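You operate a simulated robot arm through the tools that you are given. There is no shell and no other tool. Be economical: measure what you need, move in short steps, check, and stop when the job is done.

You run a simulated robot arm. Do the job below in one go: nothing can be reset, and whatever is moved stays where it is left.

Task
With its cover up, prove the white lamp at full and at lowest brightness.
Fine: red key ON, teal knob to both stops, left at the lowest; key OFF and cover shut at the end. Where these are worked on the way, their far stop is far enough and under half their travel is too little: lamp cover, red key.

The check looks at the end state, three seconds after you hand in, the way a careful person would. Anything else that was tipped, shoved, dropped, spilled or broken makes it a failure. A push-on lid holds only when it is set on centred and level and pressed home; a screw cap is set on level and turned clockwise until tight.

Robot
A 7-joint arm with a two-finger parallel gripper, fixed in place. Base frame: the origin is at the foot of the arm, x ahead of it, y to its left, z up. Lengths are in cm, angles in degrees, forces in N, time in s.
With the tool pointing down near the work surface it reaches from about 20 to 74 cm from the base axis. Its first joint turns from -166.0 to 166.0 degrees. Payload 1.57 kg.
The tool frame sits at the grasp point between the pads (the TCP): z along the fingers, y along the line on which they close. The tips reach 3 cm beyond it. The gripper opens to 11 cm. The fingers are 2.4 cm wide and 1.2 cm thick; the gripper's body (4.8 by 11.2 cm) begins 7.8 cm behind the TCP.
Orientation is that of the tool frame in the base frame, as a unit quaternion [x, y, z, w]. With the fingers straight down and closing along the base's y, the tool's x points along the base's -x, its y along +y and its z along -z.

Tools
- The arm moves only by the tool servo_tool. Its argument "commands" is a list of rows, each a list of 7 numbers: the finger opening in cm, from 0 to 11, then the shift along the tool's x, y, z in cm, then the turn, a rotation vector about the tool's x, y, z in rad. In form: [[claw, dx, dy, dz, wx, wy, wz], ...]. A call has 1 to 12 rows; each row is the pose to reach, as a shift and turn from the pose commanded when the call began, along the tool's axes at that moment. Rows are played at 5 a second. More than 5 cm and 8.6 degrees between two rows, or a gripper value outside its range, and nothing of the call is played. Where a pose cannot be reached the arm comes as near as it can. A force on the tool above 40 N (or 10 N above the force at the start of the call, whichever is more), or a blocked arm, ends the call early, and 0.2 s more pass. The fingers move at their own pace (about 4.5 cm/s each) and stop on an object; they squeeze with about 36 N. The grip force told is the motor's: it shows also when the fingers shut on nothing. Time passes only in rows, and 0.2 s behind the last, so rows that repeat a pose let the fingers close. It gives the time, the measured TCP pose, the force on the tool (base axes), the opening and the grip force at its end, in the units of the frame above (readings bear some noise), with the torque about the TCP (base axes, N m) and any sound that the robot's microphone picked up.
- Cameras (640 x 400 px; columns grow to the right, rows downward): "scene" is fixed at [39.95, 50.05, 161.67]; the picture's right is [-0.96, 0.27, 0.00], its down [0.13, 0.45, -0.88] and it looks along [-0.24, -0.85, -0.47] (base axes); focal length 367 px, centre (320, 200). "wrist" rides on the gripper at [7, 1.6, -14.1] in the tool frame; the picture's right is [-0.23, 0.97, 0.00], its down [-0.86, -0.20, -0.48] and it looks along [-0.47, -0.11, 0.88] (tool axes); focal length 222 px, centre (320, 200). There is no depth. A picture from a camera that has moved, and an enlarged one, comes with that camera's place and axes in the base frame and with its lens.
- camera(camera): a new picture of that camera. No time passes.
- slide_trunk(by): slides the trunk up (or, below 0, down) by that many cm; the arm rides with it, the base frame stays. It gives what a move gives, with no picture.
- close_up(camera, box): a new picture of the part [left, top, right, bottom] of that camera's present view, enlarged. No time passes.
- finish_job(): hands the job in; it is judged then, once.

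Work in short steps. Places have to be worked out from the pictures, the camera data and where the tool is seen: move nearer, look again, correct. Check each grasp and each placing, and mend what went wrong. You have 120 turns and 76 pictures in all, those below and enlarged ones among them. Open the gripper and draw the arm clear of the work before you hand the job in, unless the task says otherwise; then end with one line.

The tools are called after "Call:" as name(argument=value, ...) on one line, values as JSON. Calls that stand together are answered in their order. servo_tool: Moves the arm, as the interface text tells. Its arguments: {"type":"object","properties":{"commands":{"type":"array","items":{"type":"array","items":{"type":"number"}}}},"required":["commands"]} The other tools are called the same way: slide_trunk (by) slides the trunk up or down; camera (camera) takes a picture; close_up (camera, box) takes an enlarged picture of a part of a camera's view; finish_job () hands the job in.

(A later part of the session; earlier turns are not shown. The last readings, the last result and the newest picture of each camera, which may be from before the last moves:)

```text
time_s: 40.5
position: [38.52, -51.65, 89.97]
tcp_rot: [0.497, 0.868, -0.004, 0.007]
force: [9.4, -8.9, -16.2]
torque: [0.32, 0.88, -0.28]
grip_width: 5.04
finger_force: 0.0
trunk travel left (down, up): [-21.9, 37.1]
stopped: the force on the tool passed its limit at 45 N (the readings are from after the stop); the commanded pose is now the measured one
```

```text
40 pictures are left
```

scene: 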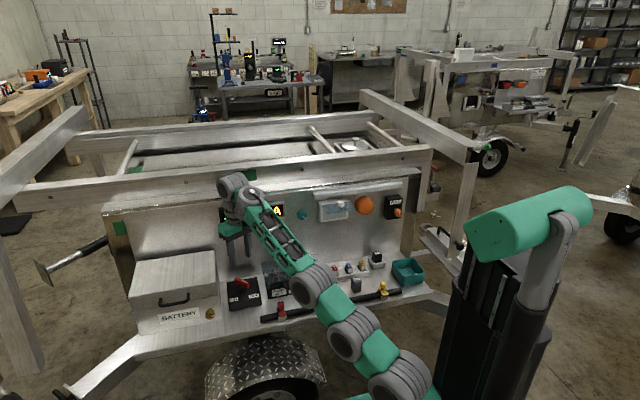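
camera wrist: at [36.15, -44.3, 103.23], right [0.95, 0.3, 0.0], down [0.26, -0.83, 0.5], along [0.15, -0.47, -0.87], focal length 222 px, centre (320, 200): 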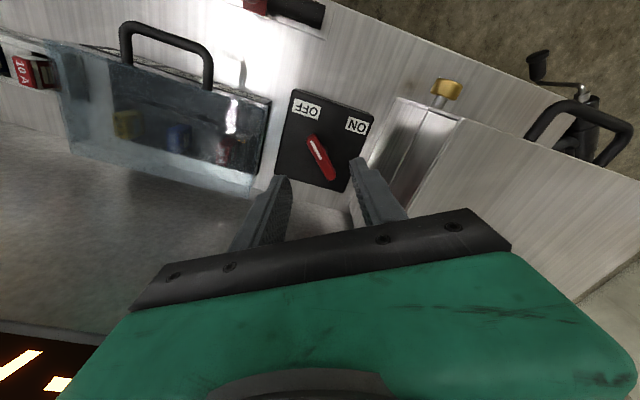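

The force pattern fits the wrist camera touching the robot's own sloping forearm (camera at the +y/−x side after rolling). I'll undo some roll to free it, then raise the trunk.

Call:
servo_tool(commands=[[5, 0, 0, -0.5, 0, 0, 0.1], [5, 0, 0, -1, 0, 0, 0.2], [5, 0, 0, -1.5, 0, 0, 0.3], [5, 0, 0, -2, 0, 0, 0.4], [5, 0, 0, -2, 0, 0, 0.4]])

```text
time_s: 41.7
position: [38.1, -50.77, 91.48]
tcp_rot: [0.66, 0.751, -0.003, 0.007]
force: [0.1, -0.2, -0.1]
torque: [-0.01, 0.01, 0.0]
grip_width: 5.02
finger_force: 0.1
out of reach, approached as far as the arm can: row 2, 3, 4, 5
trunk travel left (down, up): [-21.9, 37.1]
```

Force is gone. Raise the trunk now.

Call:
slide_trunk(by=20)

```text
time_s: 43.8
position: [38.12, -50.57, 111.38]
tcp_rot: [0.659, 0.752, -0.002, 0.007]
force: [0.1, 0.4, 0.3]
torque: [-0.01, -0.01, -0.01]
grip_width: 5.01
finger_force: 0.1
trunk travel left (down, up): [-41.9, 17.1]
```

Now descend 20 cm toward the key while rolling to −45°.

Call:
servo_tool(commands=[[5, -0.2, 0, 2, 0, 0, 0], [5, -0.5, 0.1, 4, 0, 0, 0], [5, -0.8, 0.1, 6, 0, 0, 0], [5, -1.1, 0.2, 8, 0, 0, 0], [5, -1.4, 0.2, 10, 0, 0, -0.08], [5, -1.7, 0.3, 12, 0, 0, -0.16], [5, -2, 0.3, 14, 0, 0, -0.25], [5, -2.3, 0.4, 16, 0, 0, -0.35], [5, -2.6, 0.4, 18, 0, 0, -0.45], [5, -2.9, 0.5, 20, 0, 0, -0.55], [5, -3.1, 0.52, 21.5, 0, 0, -0.65], [5, -3.1, 0.52, 21.5, 0, 0, -0.65]])

Call:
camera(camera="wrist")

```text
time_s: 46.4
position: [39.06, -54.03, 89.81]
tcp_rot: [0.383, 0.924, -0.006, 0.006]
force: [-0.6, 0.7, 0.4]
torque: [0.04, 0.04, 0.01]
grip_width: 5.01
finger_force: 0.1
out of reach, approached as far as the arm can: row 1, 2, 3
trunk travel left (down, up): [-41.9, 17.1]
```

```text
39 pictures are left
camera wrist: at [35.15, -47.76, 103.88], right [0.85, 0.53, 0.0], down [0.46, -0.74, 0.49], along [0.26, -0.42, -0.87], focal length 222 px, centre (320, 200)
```

wrist: 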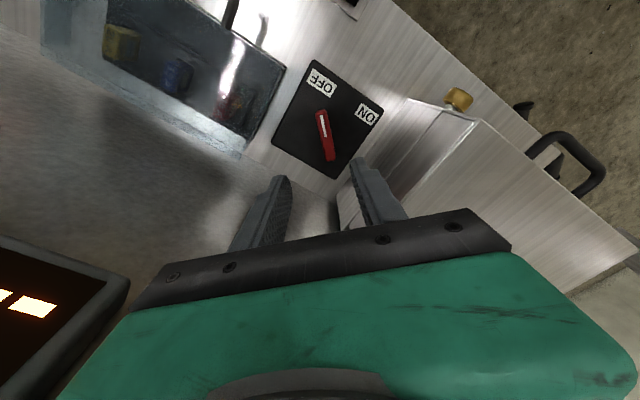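

Well centred. Descend to z≈80.5 with a small lateral and roll correction, then look.

Call:
servo_tool(commands=[[4.5, 0.2, 0.2, 2, 0, 0, 0.05], [4.5, 0.4, 0.4, 4, 0, 0, 0.1], [4.5, 0.6, 0.7, 6, 0, 0, 0.115], [4.5, 0.6, 0.7, 8, 0, 0, 0.115], [4.5, 0.6, 0.7, 9.3, 0, 0, 0.115], [4.5, 0.6, 0.7, 9.3, 0, 0, 0.115]])

Call:
camera(camera="wrist")

Call:
close_up(camera="scene", box=[200, 200, 320, 310])

```text
time_s: 47.8
position: [39.16, -53.18, 80.55]
tcp_rot: [0.436, 0.9, -0.004, 0.007]
force: [-0.1, -1.1, -0.9]
torque: [0.01, 0.02, -0.02]
grip_width: 4.49
finger_force: 0.1
trunk travel left (down, up): [-41.9, 17.1]
```

```text
38 pictures are left
camera wrist: at [35.99, -46.49, 94.66], right [0.91, 0.42, 0.0], down [0.37, -0.79, 0.49], along [0.21, -0.45, -0.87], focal length 222 px, centre (320, 200)
```

wrist: 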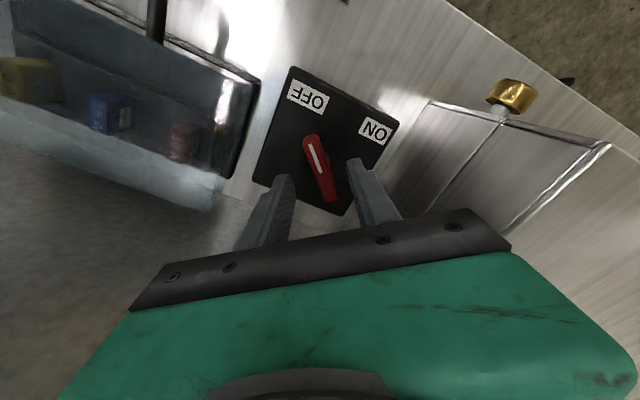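

```text
3.64 times, centred on (260, 255) of scene
camera zoom: at [39.95, 50.05, 161.67], right [-0.96, 0.27, 0.0], down [0.13, 0.45, -0.88], along [-0.24, -0.85, -0.47], focal length 1336 px, centre (538, 0)
```

zoom: 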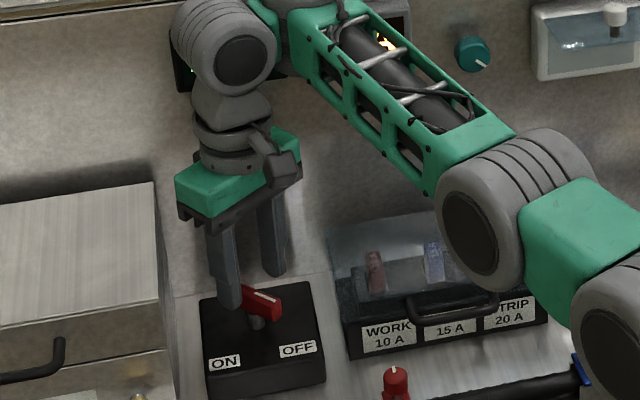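

Aligned over the bar. Descend 2.5 cm and close.

Call:
servo_tool(commands=[[4.5, 0, 0, 1.3, 0, 0, 0], [4.5, 0, 0, 2.5, 0, 0, 0], [4.5, 0, 0, 2.5, 0, 0, 0], [0, 0, 0, 2.5, 0, 0, 0], [0, 0, 0, 2.5, 0, 0, 0], [0, 0, 0, 2.5, 0, 0, 0], [0, 0, 0, 2.5, 0, 0, 0]])

Call:
camera(camera="wrist")

```text
time_s: 49.4
position: [39.31, -53.16, 78.05]
tcp_rot: [0.436, 0.9, -0.005, 0.006]
force: [13.0, 6.3, 2.3]
torque: [0.62, -0.13, 0.0]
grip_width: 1.6
finger_force: 31.7
trunk travel left (down, up): [-41.9, 17.1]
```

```text
36 pictures are left
camera wrist: at [36.21, -46.5, 92.14], right [0.91, 0.42, 0.0], down [0.37, -0.79, 0.49], along [0.21, -0.45, -0.87], focal length 222 px, centre (320, 200)
```

wrist: 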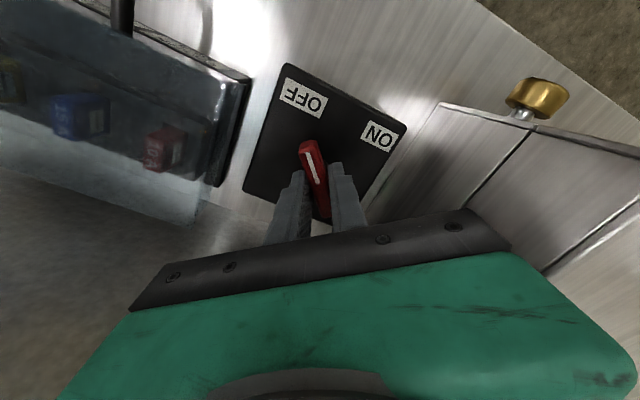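

Gripped across the bar (1.6 cm). Turn clockwise toward ON, first 40°, with a small centring shift.

Call:
servo_tool(commands=[[0, 0, 0.15, 0, 0, 0, 0.1], [0, 0, 0.15, 0, 0, 0, 0.2], [0, 0, 0.15, 0, 0, 0, 0.3], [0, 0, 0.15, 0, 0, 0, 0.4], [0, 0, 0.15, 0, 0, 0, 0.5], [0, 0, 0.15, 0, 0, 0, 0.6], [0, 0, 0.15, 0, 0, 0, 0.7]])

```text
time_s: 51.0
position: [39.15, -53.21, 78.09]
tcp_rot: [0.721, 0.693, -0.002, 0.007]
force: [2.1, -8.9, -3.6]
torque: [-1.03, 0.15, 0.01]
grip_width: 1.58
finger_force: 31.4
trunk travel left (down, up): [-41.9, 17.1]
```

Smooth. Continue to the stop, another ~52°.

Call:
servo_tool(commands=[[0, 0, 0, 0, 0, 0, 0.13], [0, 0, 0, 0, 0, 0, 0.26], [0, 0, 0, 0, 0, 0, 0.39], [0, 0, 0, 0, 0, 0, 0.52], [0, 0, 0, 0, 0, 0, 0.65], [0, 0, 0, 0, 0, 0, 0.78], [0, 0, 0, 0, 0, 0, 0.9]])

Call:
camera(camera="wrist")

Call:
camera(camera="scene")

```text
time_s: 52.6
position: [39.06, -53.0, 78.09]
tcp_rot: [0.95, 0.313, 0.001, 0.007]
force: [-25.6, 6.4, -3.8]
torque: [0.69, 0.89, 1.03]
grip_width: 1.73
finger_force: 32.7
trunk travel left (down, up): [-41.9, 17.1]
```

```text
35 pictures are left
camera wrist: at [45.54, -50.1, 92.27], right [0.4, -0.92, 0.01], down [-0.81, -0.34, 0.48], along [-0.43, -0.2, -0.88], focal length 222 px, centre (320, 200)
```

wrist: 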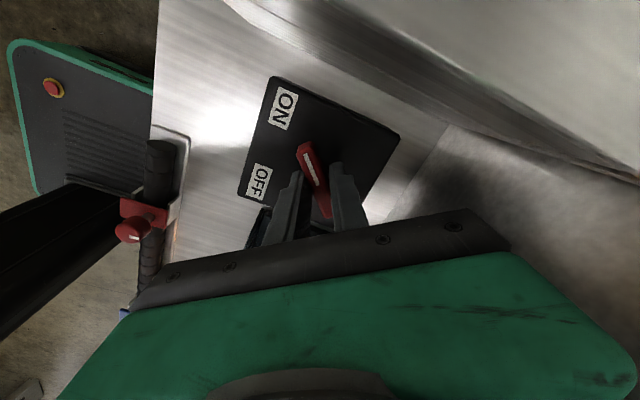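

```text
34 pictures are left
```

scene: 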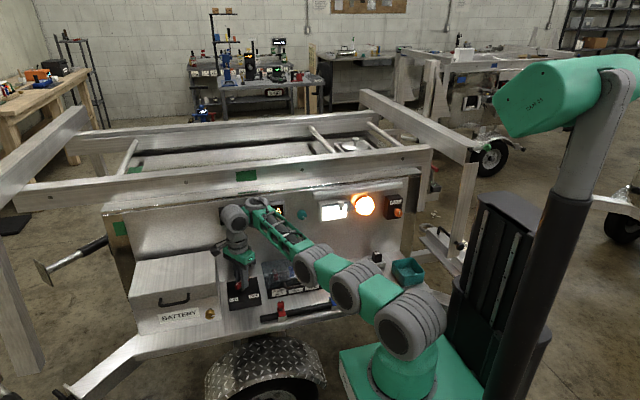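

The lamps are lit – key is at ON (firm stop torque). Release, rise, and roll back to neutral.

Call:
servo_tool(commands=[[4.5, 0, 0, 0, 0, 0, 0], [4.5, 0, 0, 0, 0, 0, 0], [4.5, 0, 0, -2, 0, 0, 0], [4.5, 0, 0, -5, 0, 0, 0], [4.5, 0, 0, -8, 0, 0, 0], [4.5, 0, 0, -11, 0, 0, -0.14], [4.5, 0, 0, -14, 0, 0, -0.28], [4.5, 0, 0, -16, 0, 0, -0.42], [4.5, 0, 0, -18, 0, 0, -0.56], [4.5, 0, 0, -20, 0, 0, -0.7], [4.5, 0, 0, -20, 0, 0, -0.84], [4.5, 0, 0, -20, 0, 0, -0.94]])

Call:
close_up(camera="scene", box=[200, 170, 420, 310])

```text
time_s: 55.2
position: [39.22, -52.78, 98.05]
tcp_rot: [0.704, 0.71, -0.003, 0.007]
force: [-0.9, 0.9, -0.8]
torque: [0.0, 0.02, -0.01]
grip_width: 4.48
finger_force: 0.0
trunk travel left (down, up): [-41.9, 17.1]
```

```text
2.86 times, centred on (310, 240) of scene
camera zoom: at [39.95, 50.05, 161.67], right [-0.96, 0.27, 0.0], down [0.13, 0.45, -0.88], along [-0.24, -0.85, -0.47], focal length 1049 px, centre (349, 86)
```

zoom: 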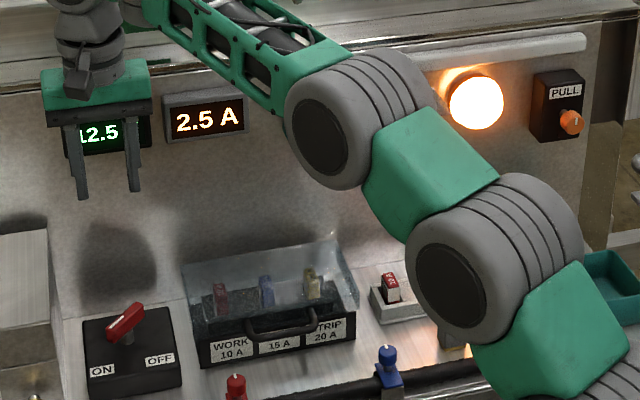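

Meters show 12.5 V / 2.5 A, key at ON. Now go back, tilting up to 45°, to (18, -42, 114).

Call:
servo_tool(commands=[[4.5, 1, -1, -2, 0, 0, 0], [4.5, 2, -3, -4, 0, -0.08, 0], [4.5, 3, -5, -6, 0, -0.16, 0], [4.5, 4, -7.5, -8, 0, -0.24, 0], [4.5, 5, -10, -10, 0, -0.32, 0], [4.5, 6, -12.5, -12, 0, -0.4, 0], [4.5, 7, -15, -13.5, 0, -0.48, 0], [4.5, 8, -17.5, -15, 0, -0.56, 0], [4.5, 9, -19.5, -16, 0, -0.64, 0], [4.5, 10, -21, -16, 0, -0.72, 0], [4.5, 10, -21, -16, 0, -0.785, 0], [4.5, 10, -21, -16, 0, -0.785, 0]])

Call:
slide_trunk(by=-18)

```text
time_s: 57.8
position: [14.34, -37.64, 125.16]
tcp_rot: [0.655, 0.661, -0.252, 0.265]
force: [-0.1, 0.3, -0.6]
torque: [-0.01, -0.02, -0.02]
grip_width: 4.52
finger_force: 0.0
out of reach, approached as far as the arm can: row 5, 6, 7, 8, 9, 10, 11, 12
trunk travel left (down, up): [-41.9, 17.1]
```

```text
time_s: 59.8
position: [14.49, -37.8, 107.05]
tcp_rot: [0.655, 0.661, -0.251, 0.266]
force: [0.5, 0.3, -0.3]
torque: [0.01, -0.05, 0.02]
grip_width: 4.51
finger_force: 0.0
trunk travel left (down, up): [-23.9, 35.1]
```

Lower the trunk 8 more, then advance and pitch to horizontal in front of the teal knob.

Call:
slide_trunk(by=-8)

Call:
servo_tool(commands=[[4.5, -0.8, 0.1, 1.3, 0, 0, 0], [4.5, -1.6, 0.2, 2.6, 0, -0.05, 0], [4.5, -2.4, 0.3, 4, 0, -0.12, 0], [4.5, -3.3, 0.4, 5.4, 0, -0.2, 0], [4.5, -4.1, 0.5, 6.8, 0, -0.3, 0], [4.5, -5, 0.6, 8.1, 0, -0.4, 0], [4.5, -5.8, 0.7, 9.5, 0, -0.5, 0], [4.5, -6.6, 0.8, 10.8, 0, -0.6, 0], [4.5, -6.6, 0.8, 10.8, 0, -0.71, 0], [4.5, -6.6, 0.8, 10.8, 0, -0.82, 0], [4.5, -6.6, 0.8, 10.8, 0, -0.82, 0]])

Call:
camera(camera="wrist")

```text
time_s: 61.0
position: [14.43, -37.77, 99.13]
tcp_rot: [0.655, 0.662, -0.251, 0.266]
force: [0.1, 0.2, -1.0]
torque: [-0.02, -0.01, -0.02]
grip_width: 4.53
finger_force: 0.0
trunk travel left (down, up): [-15.9, 43.1]
```

```text
time_s: 62.7
position: [5.63, -49.4, 104.28]
tcp_rot: [0.594, 0.475, -0.478, 0.439]
force: [0.1, -0.4, 0.4]
torque: [0.0, 0.03, 0.05]
grip_width: 4.49
finger_force: 0.0
out of reach, approached as far as the arm can: row 1, 2, 3, 4, 5, 6
trunk travel left (down, up): [-15.9, 43.1]
stopped in row 8: the arm was blocked; the commanded pose is now the measured one
```

```text
32 pictures are left
camera wrist: at [9.83, -34.9, 99.73], right [0.94, -0.19, 0.29], down [-0.2, 0.38, 0.9], along [-0.28, -0.91, 0.32], focal length 222 px, centre (320, 200)
```

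wrist: 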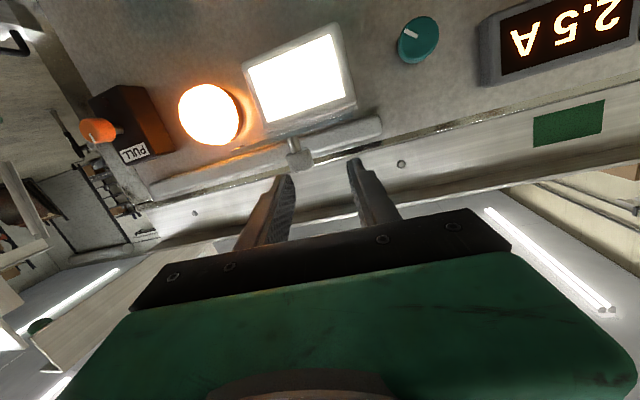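

The arm ended yawed near the raised cover's knob but with no contact (forces ~0). I'll back out and roll to the orientation (roll 0, slight down-pitch) that worked before at about (13, -48, 102).

Call:
servo_tool(commands=[[4.5, 0, 0.5, -2, -0.016, -0.004, -0.139], [4.5, 0.2, 1.2, -4, -0.031, -0.008, -0.277], [4.5, 0.5, 2, -4, -0.047, -0.012, -0.416], [4.5, 0.9, 3, -4, -0.063, -0.016, -0.555], [4.5, 1.3, 4, -4, -0.078, -0.02, -0.694], [4.5, 1.7, 5, -3.5, -0.094, -0.024, -0.833], [4.5, 2.1, 5.7, -3, -0.11, -0.027, -0.971], [4.5, 2.5, 6.4, -2.5, -0.125, -0.031, -1.11], [4.5, 2.8, 6.8, -2, -0.141, -0.035, -1.249], [4.5, 3, 7.05, -2, -0.157, -0.039, -1.388], [4.5, 3, 7.05, -2, -0.172, -0.043, -1.526], [4.5, 3, 7.05, -2, -0.188, -0.047, -1.665]])

```text
time_s: 63.7
position: [2.12, -45.72, 104.88]
tcp_rot: [-0.476, -0.587, 0.591, -0.282]
force: [-0.1, 0.7, 0.5]
torque: [-0.01, 0.01, -0.03]
grip_width: 4.5
finger_force: 0.0
trunk travel left (down, up): [-15.9, 43.1]
stopped in row 5: the arm was blocked; the commanded pose is now the measured one
```

Blocked again; check the posture.

Call:
camera(camera="scene")

```text
31 pictures are left
```

scene: 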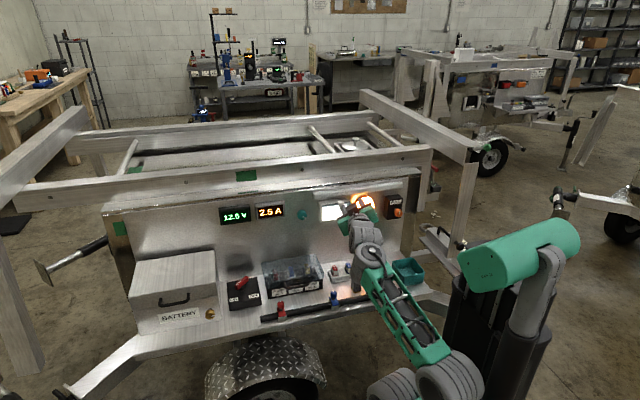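

I'll slide sideways to +x first with the yaw removed.

Call:
servo_tool(commands=[[4.5, -0.7, 2.3, -0.5, -0.03, -0.014, -0.005], [4.5, -1.5, 4.7, -1, -0.07, -0.034, -0.012], [4.5, -2.2, 7, -1.2, -0.12, -0.057, -0.019], [4.5, -2.6, 9, -0.6, -0.17, -0.08, -0.027], [4.5, -3, 10.4, 0.6, -0.212, -0.101, -0.034], [4.5, -3, 10.4, 1.8, -0.212, -0.101, -0.034], [4.5, -3, 10.4, 1.8, -0.212, -0.101, -0.034]])

```text
time_s: 64.4
position: [-0.29, -44.8, 104.89]
tcp_rot: [-0.497, -0.563, 0.606, -0.263]
force: [-0.5, 0.2, 0.1]
torque: [-0.01, -0.02, 0.06]
grip_width: 4.5
finger_force: 0.0
trunk travel left (down, up): [-15.9, 43.1]
stopped in row 3: the arm was blocked; the commanded pose is now the measured one
```

I'll unfold the same way as at the start: retreat to 45° down-tilt, roll 0, at (10, -40, 110).

Call:
servo_tool(commands=[[4.5, -0.6, 0.5, -0.8, -0.068, 0.011, -0.111], [4.5, -1.3, 1.1, -1.5, -0.137, 0.021, -0.222], [4.5, -1.9, 1.6, -2.3, -0.205, 0.032, -0.333], [4.5, -2.6, 2.1, -3, -0.273, 0.042, -0.444], [4.5, -3.2, 2.7, -3.8, -0.342, 0.053, -0.555], [4.5, -3.9, 3.2, -4.5, -0.41, 0.063, -0.667], [4.5, -4.5, 3.7, -5.3, -0.479, 0.074, -0.778], [4.5, -5.2, 4.3, -6, -0.547, 0.084, -0.889], [4.5, -5.8, 4.8, -6.8, -0.615, 0.095, -1], [4.5, -6.5, 5.3, -7.5, -0.684, 0.105, -1.111], [4.5, -7.1, 5.85, -8.3, -0.752, 0.116, -1.222], [4.5, -7.1, 5.85, -8.3, -0.752, 0.116, -1.222]])

```text
time_s: 67.0
position: [10.09, -40.02, 109.83]
tcp_rot: [0.0, 0.924, -0.382, 0.0]
force: [0.4, -0.4, -0.4]
torque: [0.01, -0.04, -0.01]
grip_width: 4.48
finger_force: 0.2
trunk travel left (down, up): [-15.9, 43.1]
```

Good. Now translate to (13.5, -51, 102), then pitch to horizontal there.

Call:
servo_tool(commands=[[4.5, -0.9, -0.5, 3.4, 0, 0, 0], [4.5, -1.8, -1, 6.8, 0, 0, 0], [4.5, -2.7, -1.6, 10.1, 0, 0, 0], [4.5, -3.5, -2.1, 13.4, 0.1, 0, 0], [4.5, -3.5, -2.1, 13.4, 0.2, 0, 0], [4.5, -3.5, -2.1, 13.4, 0.31, 0, 0], [4.5, -3.5, -2.1, 13.4, 0.43, 0, 0], [4.5, -3.5, -2.1, 13.4, 0.55, 0, 0], [4.5, -3.5, -2.1, 13.4, 0.67, 0, 0], [4.5, -3.5, -2.1, 13.4, 0.785, 0, 0], [4.5, -3.5, -2.1, 13.4, 0.785, 0, 0]])

Call:
camera(camera="wrist")

```text
time_s: 69.4
position: [13.52, -51.03, 101.88]
tcp_rot: [-0.001, -0.707, 0.707, 0.001]
force: [-0.4, -0.5, 0.3]
torque: [0.02, 0.01, -0.01]
grip_width: 4.51
finger_force: 0.0
trunk travel left (down, up): [-15.9, 43.1]
```

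```text
30 pictures are left
camera wrist: at [6.52, -36.87, 100.29], right [0.23, 0.0, -0.97], down [0.86, 0.48, 0.2], along [0.46, -0.88, 0.11], focal length 222 px, centre (320, 200)
```

wrist: 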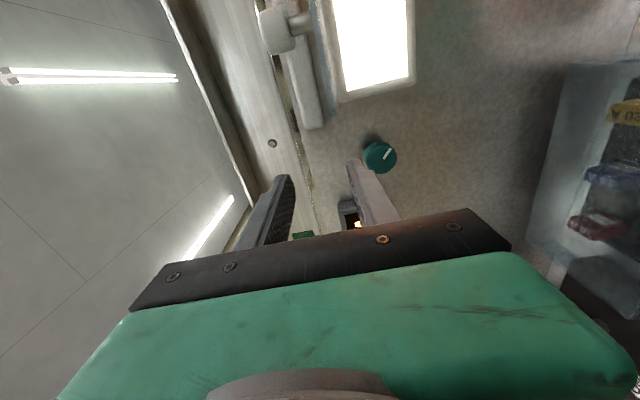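

Horizontal. Align with the teal knob (15.2, ·, 95.6) and move to y=-54.

Call:
servo_tool(commands=[[5, -0.6, 2.1, 0.3, 0, 0, 0], [5, -1.2, 4.2, 0.6, 0, 0, 0], [5, -1.7, 6.28, 1, 0, 0, 0], [5, -1.7, 6.28, 3, 0, 0, 0], [5, -1.7, 6.28, 3, 0, 0, 0]])

Call:
camera(camera="wrist")

Call:
close_up(camera="scene", box=[260, 170, 400, 260])

```text
time_s: 70.6
position: [15.26, -54.06, 95.71]
tcp_rot: [-0.001, -0.707, 0.708, 0.001]
force: [1.3, -0.4, 0.5]
torque: [0.0, 0.0, -0.03]
grip_width: 4.99
finger_force: 0.1
trunk travel left (down, up): [-15.9, 43.1]
```

```text
29 pictures are left
camera wrist: at [8.25, -39.93, 94.05], right [0.23, 0.0, -0.97], down [0.86, 0.48, 0.2], along [0.46, -0.88, 0.11], focal length 222 px, centre (320, 200)
```

wrist: 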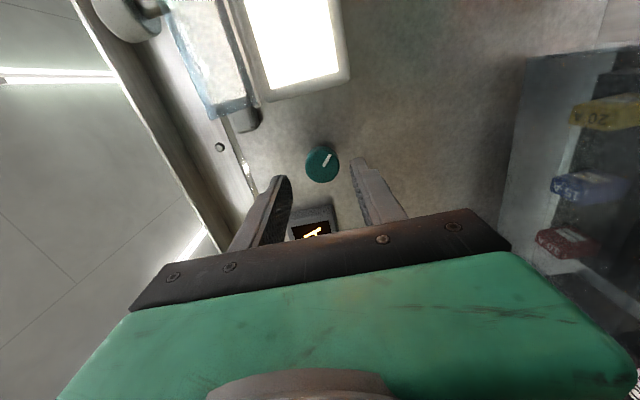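

```text
4.44 times, centred on (330, 215) of scene
camera zoom: at [39.95, 50.05, 161.67], right [-0.96, 0.27, 0.0], down [0.13, 0.45, -0.88], along [-0.24, -0.85, -0.47], focal length 1632 px, centre (276, 133)
```

zoom: 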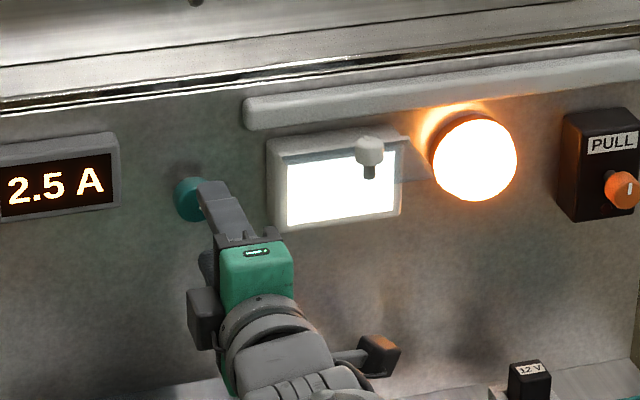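

Knob is centred on the tool axis; its face is at y≈-61. Advance 4.8 cm with fingers open 5, then close.

Call:
servo_tool(commands=[[5, 0.05, 0.05, 1.5, 0, 0, 0], [5, 0.1, 0.1, 3, 0, 0, 0], [5, 0.1, 0.1, 4, 0, 0, 0], [5, 0.1, 0.1, 4.8, 0, 0, 0], [5, 0.1, 0.1, 4.8, 0, 0, 0], [0, 0.1, 0.1, 4.8, 0, 0, 0], [0, 0.1, 0.1, 4.8, 0, 0, 0], [0, 0.1, 0.1, 4.8, 0, 0, 0], [0, 0.1, 0.1, 4.8, 0, 0, 0]])

Call:
close_up(camera="wrist", box=[220, 80, 440, 240])

```text
time_s: 72.6
position: [15.12, -58.94, 95.49]
tcp_rot: [0.001, 0.708, -0.706, -0.001]
force: [-0.4, 0.5, -4.8]
torque: [0.11, 0.0, 0.03]
grip_width: 3.35
finger_force: 41.0
trunk travel left (down, up): [-15.9, 43.1]
```

```text
2.50 times, centred on (330, 160) of wrist
camera zoom: at [8.16, -44.73, 93.95], right [0.23, 0.0, -0.97], down [0.86, 0.48, 0.2], along [0.46, -0.88, 0.11], focal length 555 px, centre (295, 300)
```

zoom: 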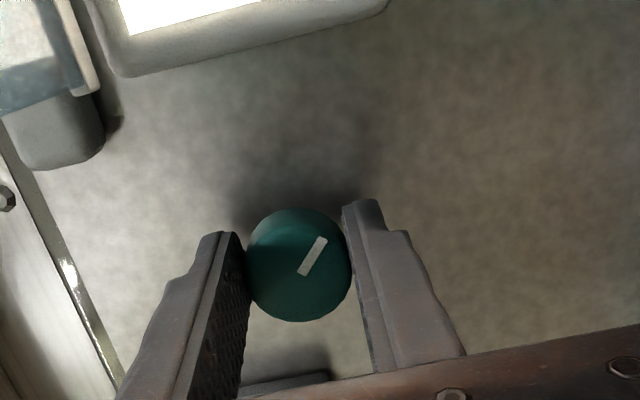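

Knob gripped (3.35 cm). Turn clockwise (+z roll) to test for the upper stop.

Call:
servo_tool(commands=[[0, 0, 0, 0, 0, 0, 0.08], [0, 0, 0, 0, 0, 0, 0.16], [0, 0, 0, 0, 0, 0, 0.26], [0, 0, 0, 0, 0, 0, 0.36], [0, 0, 0, 0, 0, 0, 0.46]])

Call:
close_up(camera="wrist", box=[220, 80, 440, 240])

```text
time_s: 73.8
position: [15.23, -58.93, 95.36]
tcp_rot: [0.162, 0.69, -0.687, 0.161]
force: [-0.7, 2.9, -16.0]
torque: [0.11, 0.07, 0.89]
grip_width: 3.3
finger_force: 41.2
trunk travel left (down, up): [-15.9, 43.1]
```

```text
2.50 times, centred on (330, 160) of wrist
camera zoom: at [9.64, -44.72, 90.88], right [0.64, 0.0, -0.77], down [0.68, 0.47, 0.56], along [0.37, -0.88, 0.3], focal length 555 px, centre (295, 300)
```

zoom: 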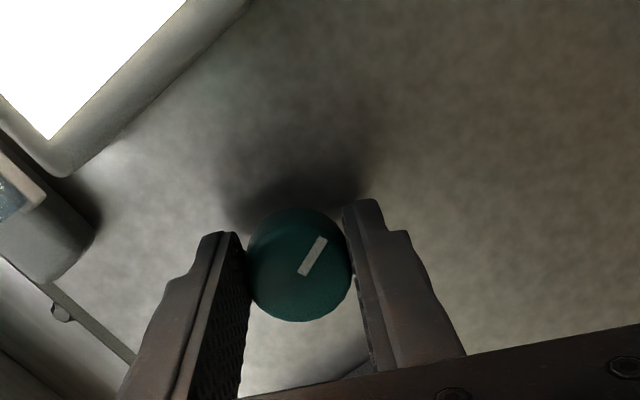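

The knob turns freely with the gripper (26°), no stop yet. Continue clockwise up to +90.

Call:
servo_tool(commands=[[0, 0.05, 0.1, 0, 0, 0, 0.12], [0, 0.05, 0.1, 0, 0, 0, 0.24], [0, 0.05, 0.1, 0, 0, 0, 0.36], [0, 0.05, 0.1, 0, 0, 0, 0.48], [0, 0.05, 0.1, 0, 0, 0, 0.6], [0, 0.05, 0.1, 0, 0, 0, 0.72], [0, 0.05, 0.1, 0, 0, 0, 0.84], [0, 0.05, 0.1, 0, 0, 0, 0.96], [0, 0.05, 0.1, 0, 0, 0, 1.1]])

Call:
close_up(camera="wrist", box=[220, 80, 440, 240])

Call:
close_up(camera="scene", box=[260, 170, 400, 260])

```text
time_s: 75.8
position: [15.48, -58.9, 95.15]
tcp_rot: [0.498, 0.504, -0.501, 0.497]
force: [22.7, 9.1, -22.2]
torque: [0.26, 0.12, 0.72]
grip_width: 3.33
finger_force: 41.3
trunk travel left (down, up): [-15.9, 43.1]
```

```text
2.50 times, centred on (330, 160) of wrist
camera zoom: at [16.99, -44.71, 88.25], right [0.98, 0.0, 0.22], down [-0.19, 0.47, 0.86], along [-0.1, -0.88, 0.46], focal length 555 px, centre (295, 300)
```

zoom: 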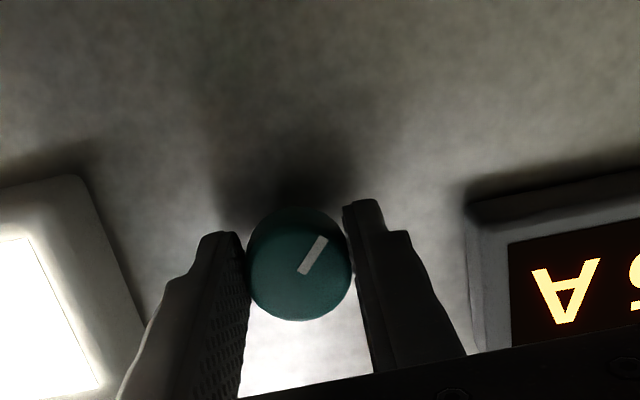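

```text
4.44 times, centred on (330, 215) of scene
camera zoom: at [39.95, 50.05, 161.67], right [-0.96, 0.27, 0.0], down [0.13, 0.45, -0.88], along [-0.24, -0.85, -0.47], focal length 1632 px, centre (276, 133)
```

zoom: 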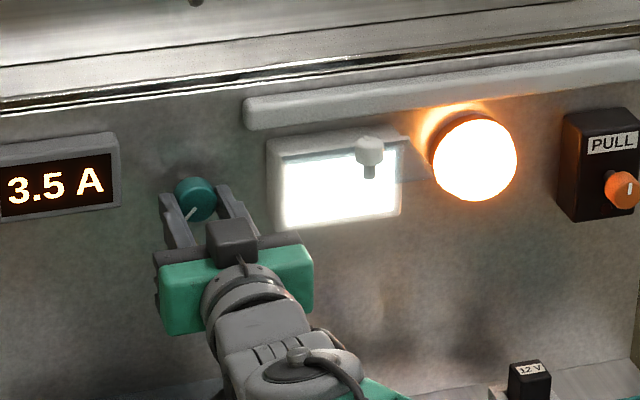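

Current rose to 3.5 A – clockwise is brighter, no stop yet (pointer at ~7 o'clock). Recentre slightly and continue clockwise.

Call:
servo_tool(commands=[[0, 0.15, 0.15, 0, 0, 0, 0], [0, 0.2, 0.2, 0, 0, 0, 0.1], [0, 0.2, 0.2, 0, 0, 0, 0.2], [0, 0.2, 0.2, 0, 0, 0, 0.3], [0, 0.2, 0.2, 0, 0, 0, 0.4], [0, 0.2, 0.2, 0, 0, 0, 0.5], [0, 0.2, 0.2, 0, 0, 0, 0.6], [0, 0.2, 0.2, 0, 0, 0, 0.7], [0, 0.2, 0.2, 0, 0, 0, 0.8]])

Call:
close_up(camera="scene", box=[260, 170, 400, 260])

```text
time_s: 77.8
position: [15.52, -58.8, 95.46]
tcp_rot: [0.653, 0.267, -0.27, 0.655]
force: [14.8, -5.1, 9.1]
torque: [-0.39, 0.45, 0.33]
grip_width: 3.34
finger_force: 41.5
trunk travel left (down, up): [-15.9, 43.1]
```

```text
4.44 times, centred on (330, 215) of scene
camera zoom: at [39.95, 50.05, 161.67], right [-0.96, 0.27, 0.0], down [0.13, 0.45, -0.88], along [-0.24, -0.85, -0.47], focal length 1632 px, centre (276, 133)
```

zoom: 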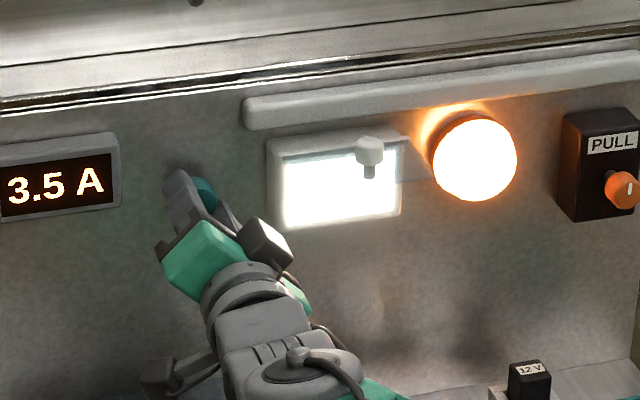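

Current unchanged at 3.5 A and twist torque rising – likely at the top stop. Check whether the knob slipped in the grip.

Call:
close_up(camera="wrist", box=[220, 80, 440, 240])

```text
2.50 times, centred on (330, 160) of wrist
camera zoom: at [21.54, -44.65, 91.79], right [0.52, 0.0, 0.85], down [-0.75, 0.48, 0.46], along [-0.41, -0.88, 0.25], focal length 555 px, centre (295, 300)
```

zoom: 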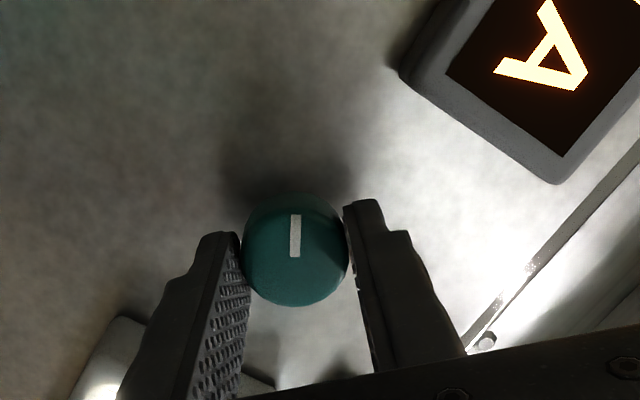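

The mark slipped ~33° in the grip, i.e. the knob is at its clockwise stop (full brightness, 3.5 A). Now turn counter-clockwise.

Call:
servo_tool(commands=[[0, 0, 0.05, 0, 0, 0, -0.13], [0, 0, 0.05, 0, 0, 0, -0.26], [0, 0, 0.05, 0, 0, 0, -0.39], [0, 0, 0.05, 0, 0, 0, -0.52], [0, 0, 0.05, 0, 0, 0, -0.65], [0, 0, 0.05, 0, 0, 0, -0.78], [0, 0, 0.05, 0, 0, 0, -0.91], [0, 0, 0.05, 0, 0, 0, -1.04], [0, 0, 0.05, 0, 0, 0, -1.17], [0, 0, 0.05, 0, 0, 0, -1.3], [0, 0, 0.05, 0, 0, 0, -1.43], [0, 0, 0.05, 0, 0, 0, -1.56]])

Call:
servo_tool(commands=[[0, 0, 0, 0, 0, 0, -0.13], [0, 0, 0, 0, 0, 0, -0.26], [0, 0, 0, 0, 0, 0, -0.39], [0, 0, 0, 0, 0, 0, -0.52], [0, 0, 0, 0, 0, 0, -0.65], [0, 0, 0, 0, 0, 0, -0.78], [0, 0, 0, 0, 0, 0, -0.91], [0, 0, 0, 0, 0, 0, -1.04], [0, 0, 0, 0, 0, 0, -1.17], [0, 0, 0, 0, 0, 0, -1.3]])

Call:
close_up(camera="scene", box=[260, 170, 400, 260])

Call:
close_up(camera="wrist", box=[220, 80, 440, 240])

```text
time_s: 80.4
position: [15.59, -58.76, 95.49]
tcp_rot: [-0.274, -0.65, 0.653, -0.275]
force: [16.6, -4.7, 19.6]
torque: [-0.84, -0.01, 0.79]
grip_width: 3.33
finger_force: 40.6
trunk travel left (down, up): [-15.9, 43.1]
```

```text
time_s: 82.6
position: [15.47, -58.81, 95.58]
tcp_rot: [0.176, -0.684, 0.686, 0.177]
force: [13.9, -0.5, 19.4]
torque: [-0.55, -0.02, 0.84]
grip_width: 3.34
finger_force: 41.4
trunk travel left (down, up): [-15.9, 43.1]
```

```text
4.44 times, centred on (330, 215) of scene
camera zoom: at [39.95, 50.05, 161.67], right [-0.96, 0.27, 0.0], down [0.13, 0.45, -0.88], along [-0.24, -0.85, -0.47], focal length 1632 px, centre (276, 133)
```

zoom: 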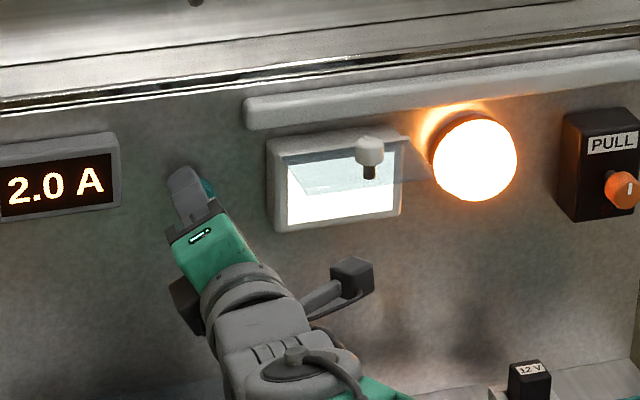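

```text
2.50 times, centred on (330, 160) of wrist
camera zoom: at [8.57, -44.58, 97.41], right [-0.27, 0.0, -0.96], down [0.85, 0.48, -0.24], along [0.46, -0.88, -0.13], focal length 555 px, centre (295, 300)
```

zoom: 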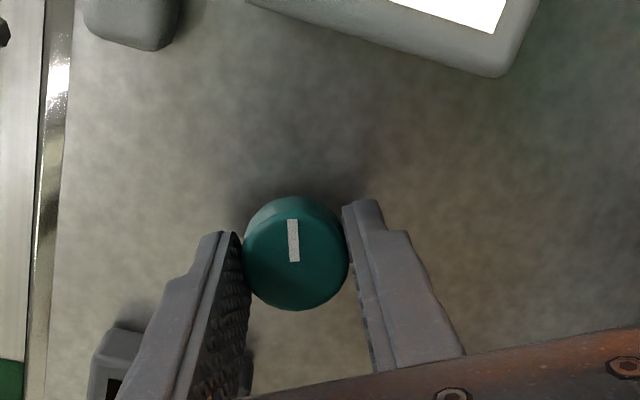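

Dimming: 2.0 A. Continue counter-clockwise toward roll −90.

Call:
servo_tool(commands=[[0, 0, 0, 0, 0, 0, -0.13], [0, 0, 0, 0, 0, 0, -0.26], [0, 0, 0, 0, 0, 0, -0.39], [0, 0, 0, 0, 0, 0, -0.52], [0, 0, 0, 0, 0, 0, -0.65], [0, 0, 0, 0, 0, 0, -0.78], [0, 0, 0, 0, 0, 0, -0.91], [0, 0, 0, 0, 0, 0, -1.0]])

Call:
close_up(camera="scene", box=[260, 170, 400, 260])

```text
time_s: 84.4
position: [15.49, -58.77, 95.45]
tcp_rot: [0.48, -0.517, 0.517, 0.485]
force: [16.1, -7.1, 21.8]
torque: [-0.83, -0.02, 0.44]
grip_width: 3.34
finger_force: 41.1
trunk travel left (down, up): [-15.9, 43.1]
```

```text
4.44 times, centred on (330, 215) of scene
camera zoom: at [39.95, 50.05, 161.67], right [-0.96, 0.27, 0.0], down [0.13, 0.45, -0.88], along [-0.24, -0.85, -0.47], focal length 1632 px, centre (276, 133)
```

zoom: 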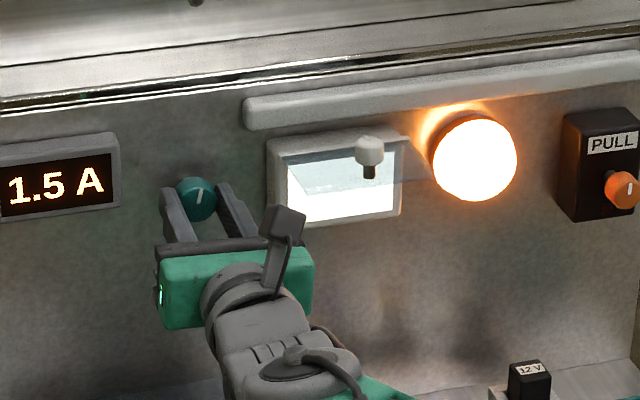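

1.5 A, pointer near 12. Open around the knob, roll back ~150°, and regrasp.

Call:
servo_tool(commands=[[4.8, 0.15, -0.15, 0, 0, 0, 0], [4.8, 0.15, -0.15, 0, 0, 0, 0], [4.8, 0.15, -0.15, 0, 0, 0, 0.14], [4.8, 0.15, -0.15, 0, 0, 0, 0.28], [4.8, 0.15, -0.15, 0, 0, 0, 0.42], [4.8, 0.15, -0.15, 0, 0, 0, 0.56], [4.8, 0.15, -0.15, 0, 0, 0, 0.7], [4.8, 0.15, -0.15, 0, 0, 0, 0.84], [4.8, 0.15, -0.15, 0, 0, 0, 0.98], [4.8, 0.15, -0.15, 0, 0, 0, 1.12], [4.8, 0.15, -0.15, 0, 0, 0, 1.26], [4.8, 0.15, -0.15, 0, 0, 0, 1.4]])

Call:
servo_tool(commands=[[4.8, 0, 0, 0, 0, 0, 0.14], [4.8, 0, 0, 0, 0, 0, 0.28], [4.8, 0, 0, 0, 0, 0, 0.42], [4.8, 0, 0, 0, 0, 0, 0.56], [4.8, 0, 0, 0, 0, 0, 0.7], [4.8, 0, 0, 0, 0, 0, 0.84], [4.8, 0, 0, 0, 0, 0, 0.98], [4.8, 0, 0, 0, 0, 0, 1.12], [4.8, 0, 0, 0, 0, 0, 1.2], [4.8, 0, 0, 0, 0, 0, 1.2]])

Call:
close_up(camera="wrist", box=[220, 80, 440, 240])

```text
time_s: 87.0
position: [15.51, -58.85, 95.45]
tcp_rot: [0.034, -0.706, 0.706, 0.034]
force: [-0.2, -0.4, -0.8]
torque: [-0.02, 0.01, -0.02]
grip_width: 4.79
finger_force: 0.1
trunk travel left (down, up): [-15.9, 43.1]
```

```text
time_s: 89.2
position: [15.47, -58.83, 95.47]
tcp_rot: [0.37, 0.603, -0.602, 0.37]
force: [-0.7, 0.3, -0.3]
torque: [0.0, 0.03, -0.05]
grip_width: 4.8
finger_force: 0.1
trunk travel left (down, up): [-15.9, 43.1]
```

```text
2.50 times, centred on (330, 160) of wrist
camera zoom: at [13.77, -44.67, 88.57], right [0.97, 0.0, -0.24], down [0.21, 0.48, 0.85], along [0.11, -0.88, 0.46], focal length 555 px, centre (295, 300)
```

zoom: 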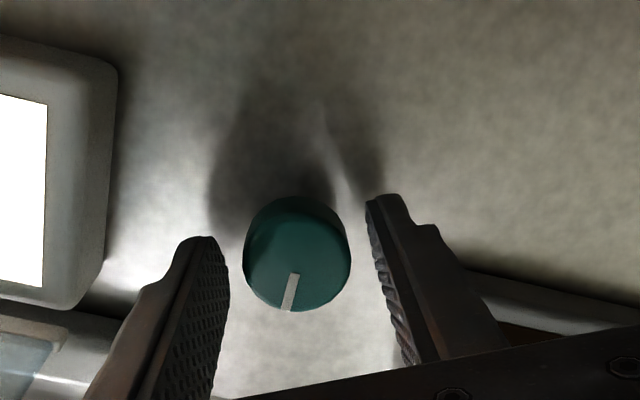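

Centred around the knob. Close and turn counter-clockwise.

Call:
servo_tool(commands=[[0, 0, 0, 0, 0, 0, 0], [0, 0, 0, 0, 0, 0, 0], [0, 0, 0, 0, 0, 0, 0], [0, 0, 0, 0, 0, 0, -0.13], [0, 0, 0, 0, 0, 0, -0.26], [0, 0, 0, 0, 0, 0, -0.39], [0, 0, 0, 0, 0, 0, -0.52], [0, 0, 0, 0, 0, 0, -0.65], [0, 0, 0, 0, 0, 0, -0.78], [0, 0, 0, 0, 0, 0, -0.91], [0, 0, 0, 0, 0, 0, -1.04], [0, 0, 0, 0, 0, 0, -1.17]])

Call:
close_up(camera="scene", box=[260, 170, 400, 260])

Call:
close_up(camera="wrist", box=[220, 80, 440, 240])

```text
time_s: 91.8
position: [15.41, -58.96, 95.43]
tcp_rot: [-0.026, 0.707, -0.706, -0.026]
force: [-0.7, 2.7, -1.1]
torque: [0.04, -0.5, 0.01]
grip_width: 3.35
finger_force: 41.5
trunk travel left (down, up): [-15.9, 43.1]
```

```text
4.44 times, centred on (330, 215) of scene
camera zoom: at [39.95, 50.05, 161.67], right [-0.96, 0.27, 0.0], down [0.13, 0.45, -0.88], along [-0.24, -0.85, -0.47], focal length 1632 px, centre (276, 133)
```

zoom: 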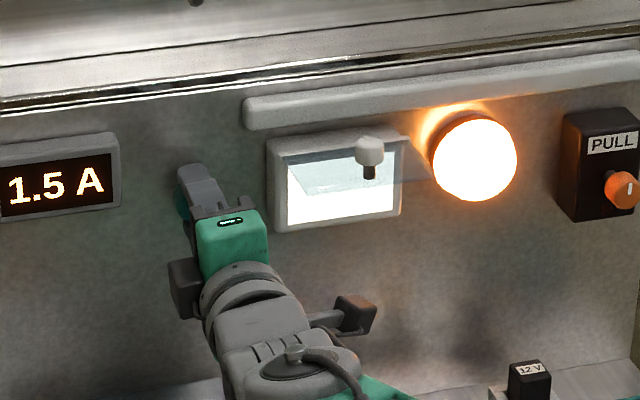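

```text
2.50 times, centred on (330, 160) of wrist
camera zoom: at [8.41, -44.68, 94.41], right [0.16, 0.0, -0.99], down [0.87, 0.48, 0.14], along [0.47, -0.88, 0.07], focal length 555 px, centre (295, 300)
```

zoom: 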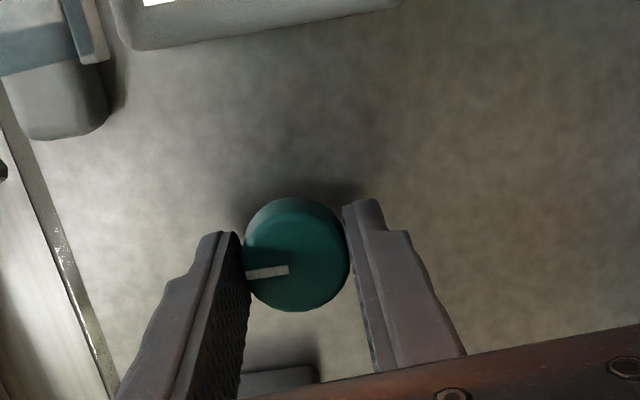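

The mark slipped in the grip with −0.5 N·m torque: the knob is at its lower stop (1.5 A minimum). Release and back off, then pitch back down.

Call:
servo_tool(commands=[[5.2, 0, 0, 0, 0, 0, 0], [5.2, 0, 0, 0, 0, 0, 0], [5.2, 0, 0, -2, 0, 0, 0], [5.2, 0.2, -1, -4, 0, 0, 0], [5.2, 0.6, -3, -6, 0, 0, 0], [5.2, 1.2, -5, -8, -0.1, 0, 0], [5.2, 1.7, -6.5, -8, -0.24, 0, 0], [5.2, 1.7, -8, -9, -0.38, 0, 0], [5.2, 1.7, -10, -10.5, -0.52, 0, 0], [5.2, 1.7, -12, -12, -0.66, 0, 0], [5.2, 1.7, -14, -14, -0.785, 0, 0], [5.2, 1.7, -14, -14, -0.785, 0, 0]])

Call:
close_up(camera="scene", box=[200, 160, 420, 310])

```text
time_s: 94.4
position: [14.92, -44.9, 109.51]
tcp_rot: [-0.014, 0.924, -0.382, -0.032]
force: [0.5, -0.7, -0.1]
torque: [0.01, -0.01, -0.01]
grip_width: 5.2
finger_force: 0.1
trunk travel left (down, up): [-15.9, 43.1]
```

```text
2.67 times, centred on (310, 235) of scene
camera zoom: at [39.95, 50.05, 161.67], right [-0.96, 0.27, 0.0], down [0.13, 0.45, -0.88], along [-0.24, -0.85, -0.47], focal length 979 px, centre (347, 107)
```

zoom: 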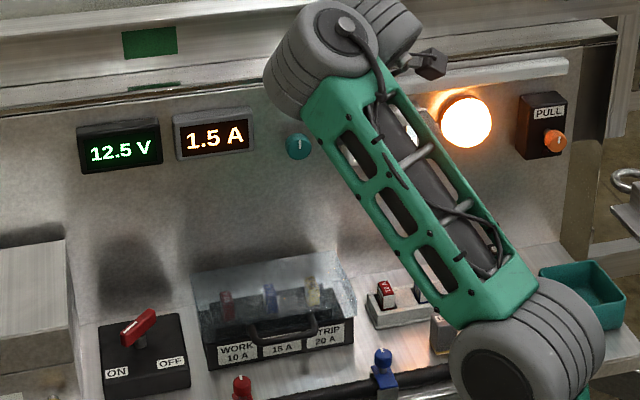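

Pointer at 12 o'clock, 1.5 A: lowest. Raise the trunk again for the tool-down work on the key.

Call:
slide_trunk(by=26)

```text
time_s: 97.1
position: [14.72, -44.83, 135.44]
tcp_rot: [-0.013, 0.923, -0.383, -0.033]
force: [0.7, -0.2, 0.8]
torque: [-0.01, -0.02, -0.03]
grip_width: 5.18
finger_force: 0.0
trunk travel left (down, up): [-41.9, 17.1]
```

Move to above the key, tool pointing straight down.

Call:
servo_tool(commands=[[5.2, -2.1, 1.4, 2, -0.07, 0, 0], [5.2, -4.2, 2.8, 4.1, -0.14, 0, 0], [5.2, -6.4, 4.2, 6.2, -0.21, 0, 0], [5.2, -8.5, 5.7, 8.2, -0.28, 0, 0], [5.2, -10.6, 7.1, 10.3, -0.35, 0, 0], [5.2, -12.7, 8.5, 12.3, -0.42, 0, 0], [5.2, -14.8, 9.9, 14.4, -0.5, 0, 0], [5.2, -16.9, 11.3, 16.4, -0.57, 0, 0], [5.2, -19, 12.8, 18.5, -0.64, 0, 0], [5.2, -21.2, 14.2, 20.5, -0.71, 0, 0], [5.2, -23.3, 15.6, 22.6, -0.785, 0, 0], [5.2, -23.3, 15.6, 22.6, -0.785, 0, 0]])

```text
time_s: 99.7
position: [36.02, -49.71, 106.9]
tcp_rot: [0.002, 0.999, 0.001, -0.036]
force: [0.8, -0.7, -0.1]
torque: [0.1, -0.01, 0.0]
grip_width: 5.19
finger_force: 0.0
out of reach, approached as far as the arm can: row 1, 2, 3, 4, 5, 6, 7, 8, 9, 10
trunk travel left (down, up): [-41.9, 17.1]
```

Remove a small 4° tilt and move to (39, -53, 100), then roll to match the key's ON orientation.

Call:
servo_tool(commands=[[4.8, -1, -1, 2, 0, -0.036, 0], [4.8, -2, -2.2, 4, 0, -0.072, 0], [4.8, -3, -3.4, 6.5, 0, -0.072, 0], [4.8, -3, -3.4, 6.5, 0, -0.072, 0]])

Call:
servo_tool(commands=[[4.8, 0, 0, 0, 0, 0, 0.14], [4.8, 0, 0, 0, 0, 0, 0.28], [4.8, 0, 0, 0, 0, 0, 0.42], [4.8, 0, 0, 0, 0, 0, 0.56], [4.8, 0, 0, 0, 0, 0, 0.7], [4.8, 0, 0, 0, 0, 0, 0.84], [4.8, 0, 0, 0, 0, 0, 0.98], [4.8, 0, 0, 0, 0, 0, 1.12], [4.8, 0, 0, 0, 0, 0, 1.26], [4.8, 0, 0, 0, 0, 0, 1.4], [4.8, 0, 0, 0, 0, 0, 1.54], [4.8, 0, 0, 0, 0, 0, 1.68]])

```text
time_s: 100.7
position: [38.63, -53.36, 100.31]
tcp_rot: [0.0, 1.0, 0.001, 0.001]
force: [-0.3, 0.4, 0.2]
torque: [0.01, 0.02, 0.02]
grip_width: 4.8
finger_force: 0.0
trunk travel left (down, up): [-41.9, 17.1]
```

```text
time_s: 103.3
position: [38.55, -53.17, 100.21]
tcp_rot: [0.746, 0.666, 0.0, 0.0]
force: [0.4, -0.6, -0.1]
torque: [0.0, -0.01, 0.01]
grip_width: 4.83
finger_force: 0.0
trunk travel left (down, up): [-41.9, 17.1]
```

Roll the remaining ~46° while descending to z≈88, then look.

Call:
servo_tool(commands=[[4.8, 0, 0.1, 2, 0, 0, 0.14], [4.8, 0, 0.2, 4, 0, 0, 0.28], [4.8, 0, 0.3, 6, 0, 0, 0.42], [4.8, 0, 0.4, 8, 0, 0, 0.56], [4.8, 0.06, 0.5, 10, 0, 0, 0.68], [4.8, 0.06, 0.55, 12, 0, 0, 0.78], [4.8, 0.06, 0.55, 12, 0, 0, 0.78]])

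Call:
camera(camera="wrist")

```text
time_s: 104.9
position: [39.16, -53.39, 88.23]
tcp_rot: [0.943, 0.333, 0.0, 0.001]
force: [0.0, 0.3, 0.5]
torque: [-0.03, 0.06, 0.02]
grip_width: 4.8
finger_force: 0.1
trunk travel left (down, up): [-41.9, 17.1]
```

```text
14 pictures are left
camera wrist: at [45.55, -50.18, 102.42], right [0.43, -0.9, 0.0], down [-0.79, -0.38, 0.48], along [-0.43, -0.21, -0.88], focal length 222 px, centre (320, 200)
```

wrist: 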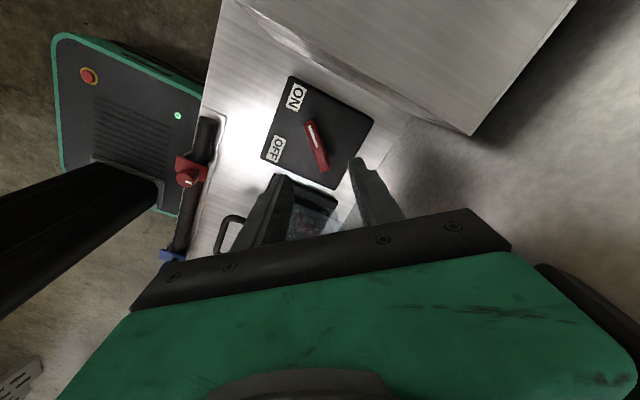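

Key seen with centre ≈(39.07, -53.0), bar at ~43°. Correct slightly, descend to z≈78, and grip.

Call:
servo_tool(commands=[[4.8, 0.1, -0.2, 3, 0, 0, -0.04], [4.8, 0.17, -0.36, 6, 0, 0, -0.07], [4.8, 0.17, -0.36, 8, 0, 0, -0.07], [4.8, 0.17, -0.36, 9.3, 0, 0, -0.07], [4.8, 0.17, -0.36, 10.2, 0, 0, -0.07], [4.8, 0.17, -0.36, 10.2, 0, 0, -0.07], [0, 0.17, -0.36, 10.2, 0, 0, -0.07], [0, 0.17, -0.36, 10.2, 0, 0, -0.07], [0, 0.17, -0.36, 10.2, 0, 0, -0.07], [0, 0.17, -0.36, 10.2, 0, 0, -0.07], [0, 0.17, -0.36, 10.2, 0, 0, -0.07]])

```text
time_s: 107.3
position: [39.17, -52.81, 77.93]
tcp_rot: [0.93, 0.367, 0.002, 0.0]
force: [22.7, -26.9, -2.1]
torque: [-1.01, -0.34, 0.01]
grip_width: 1.59
finger_force: 31.4
trunk travel left (down, up): [-41.9, 17.1]
```

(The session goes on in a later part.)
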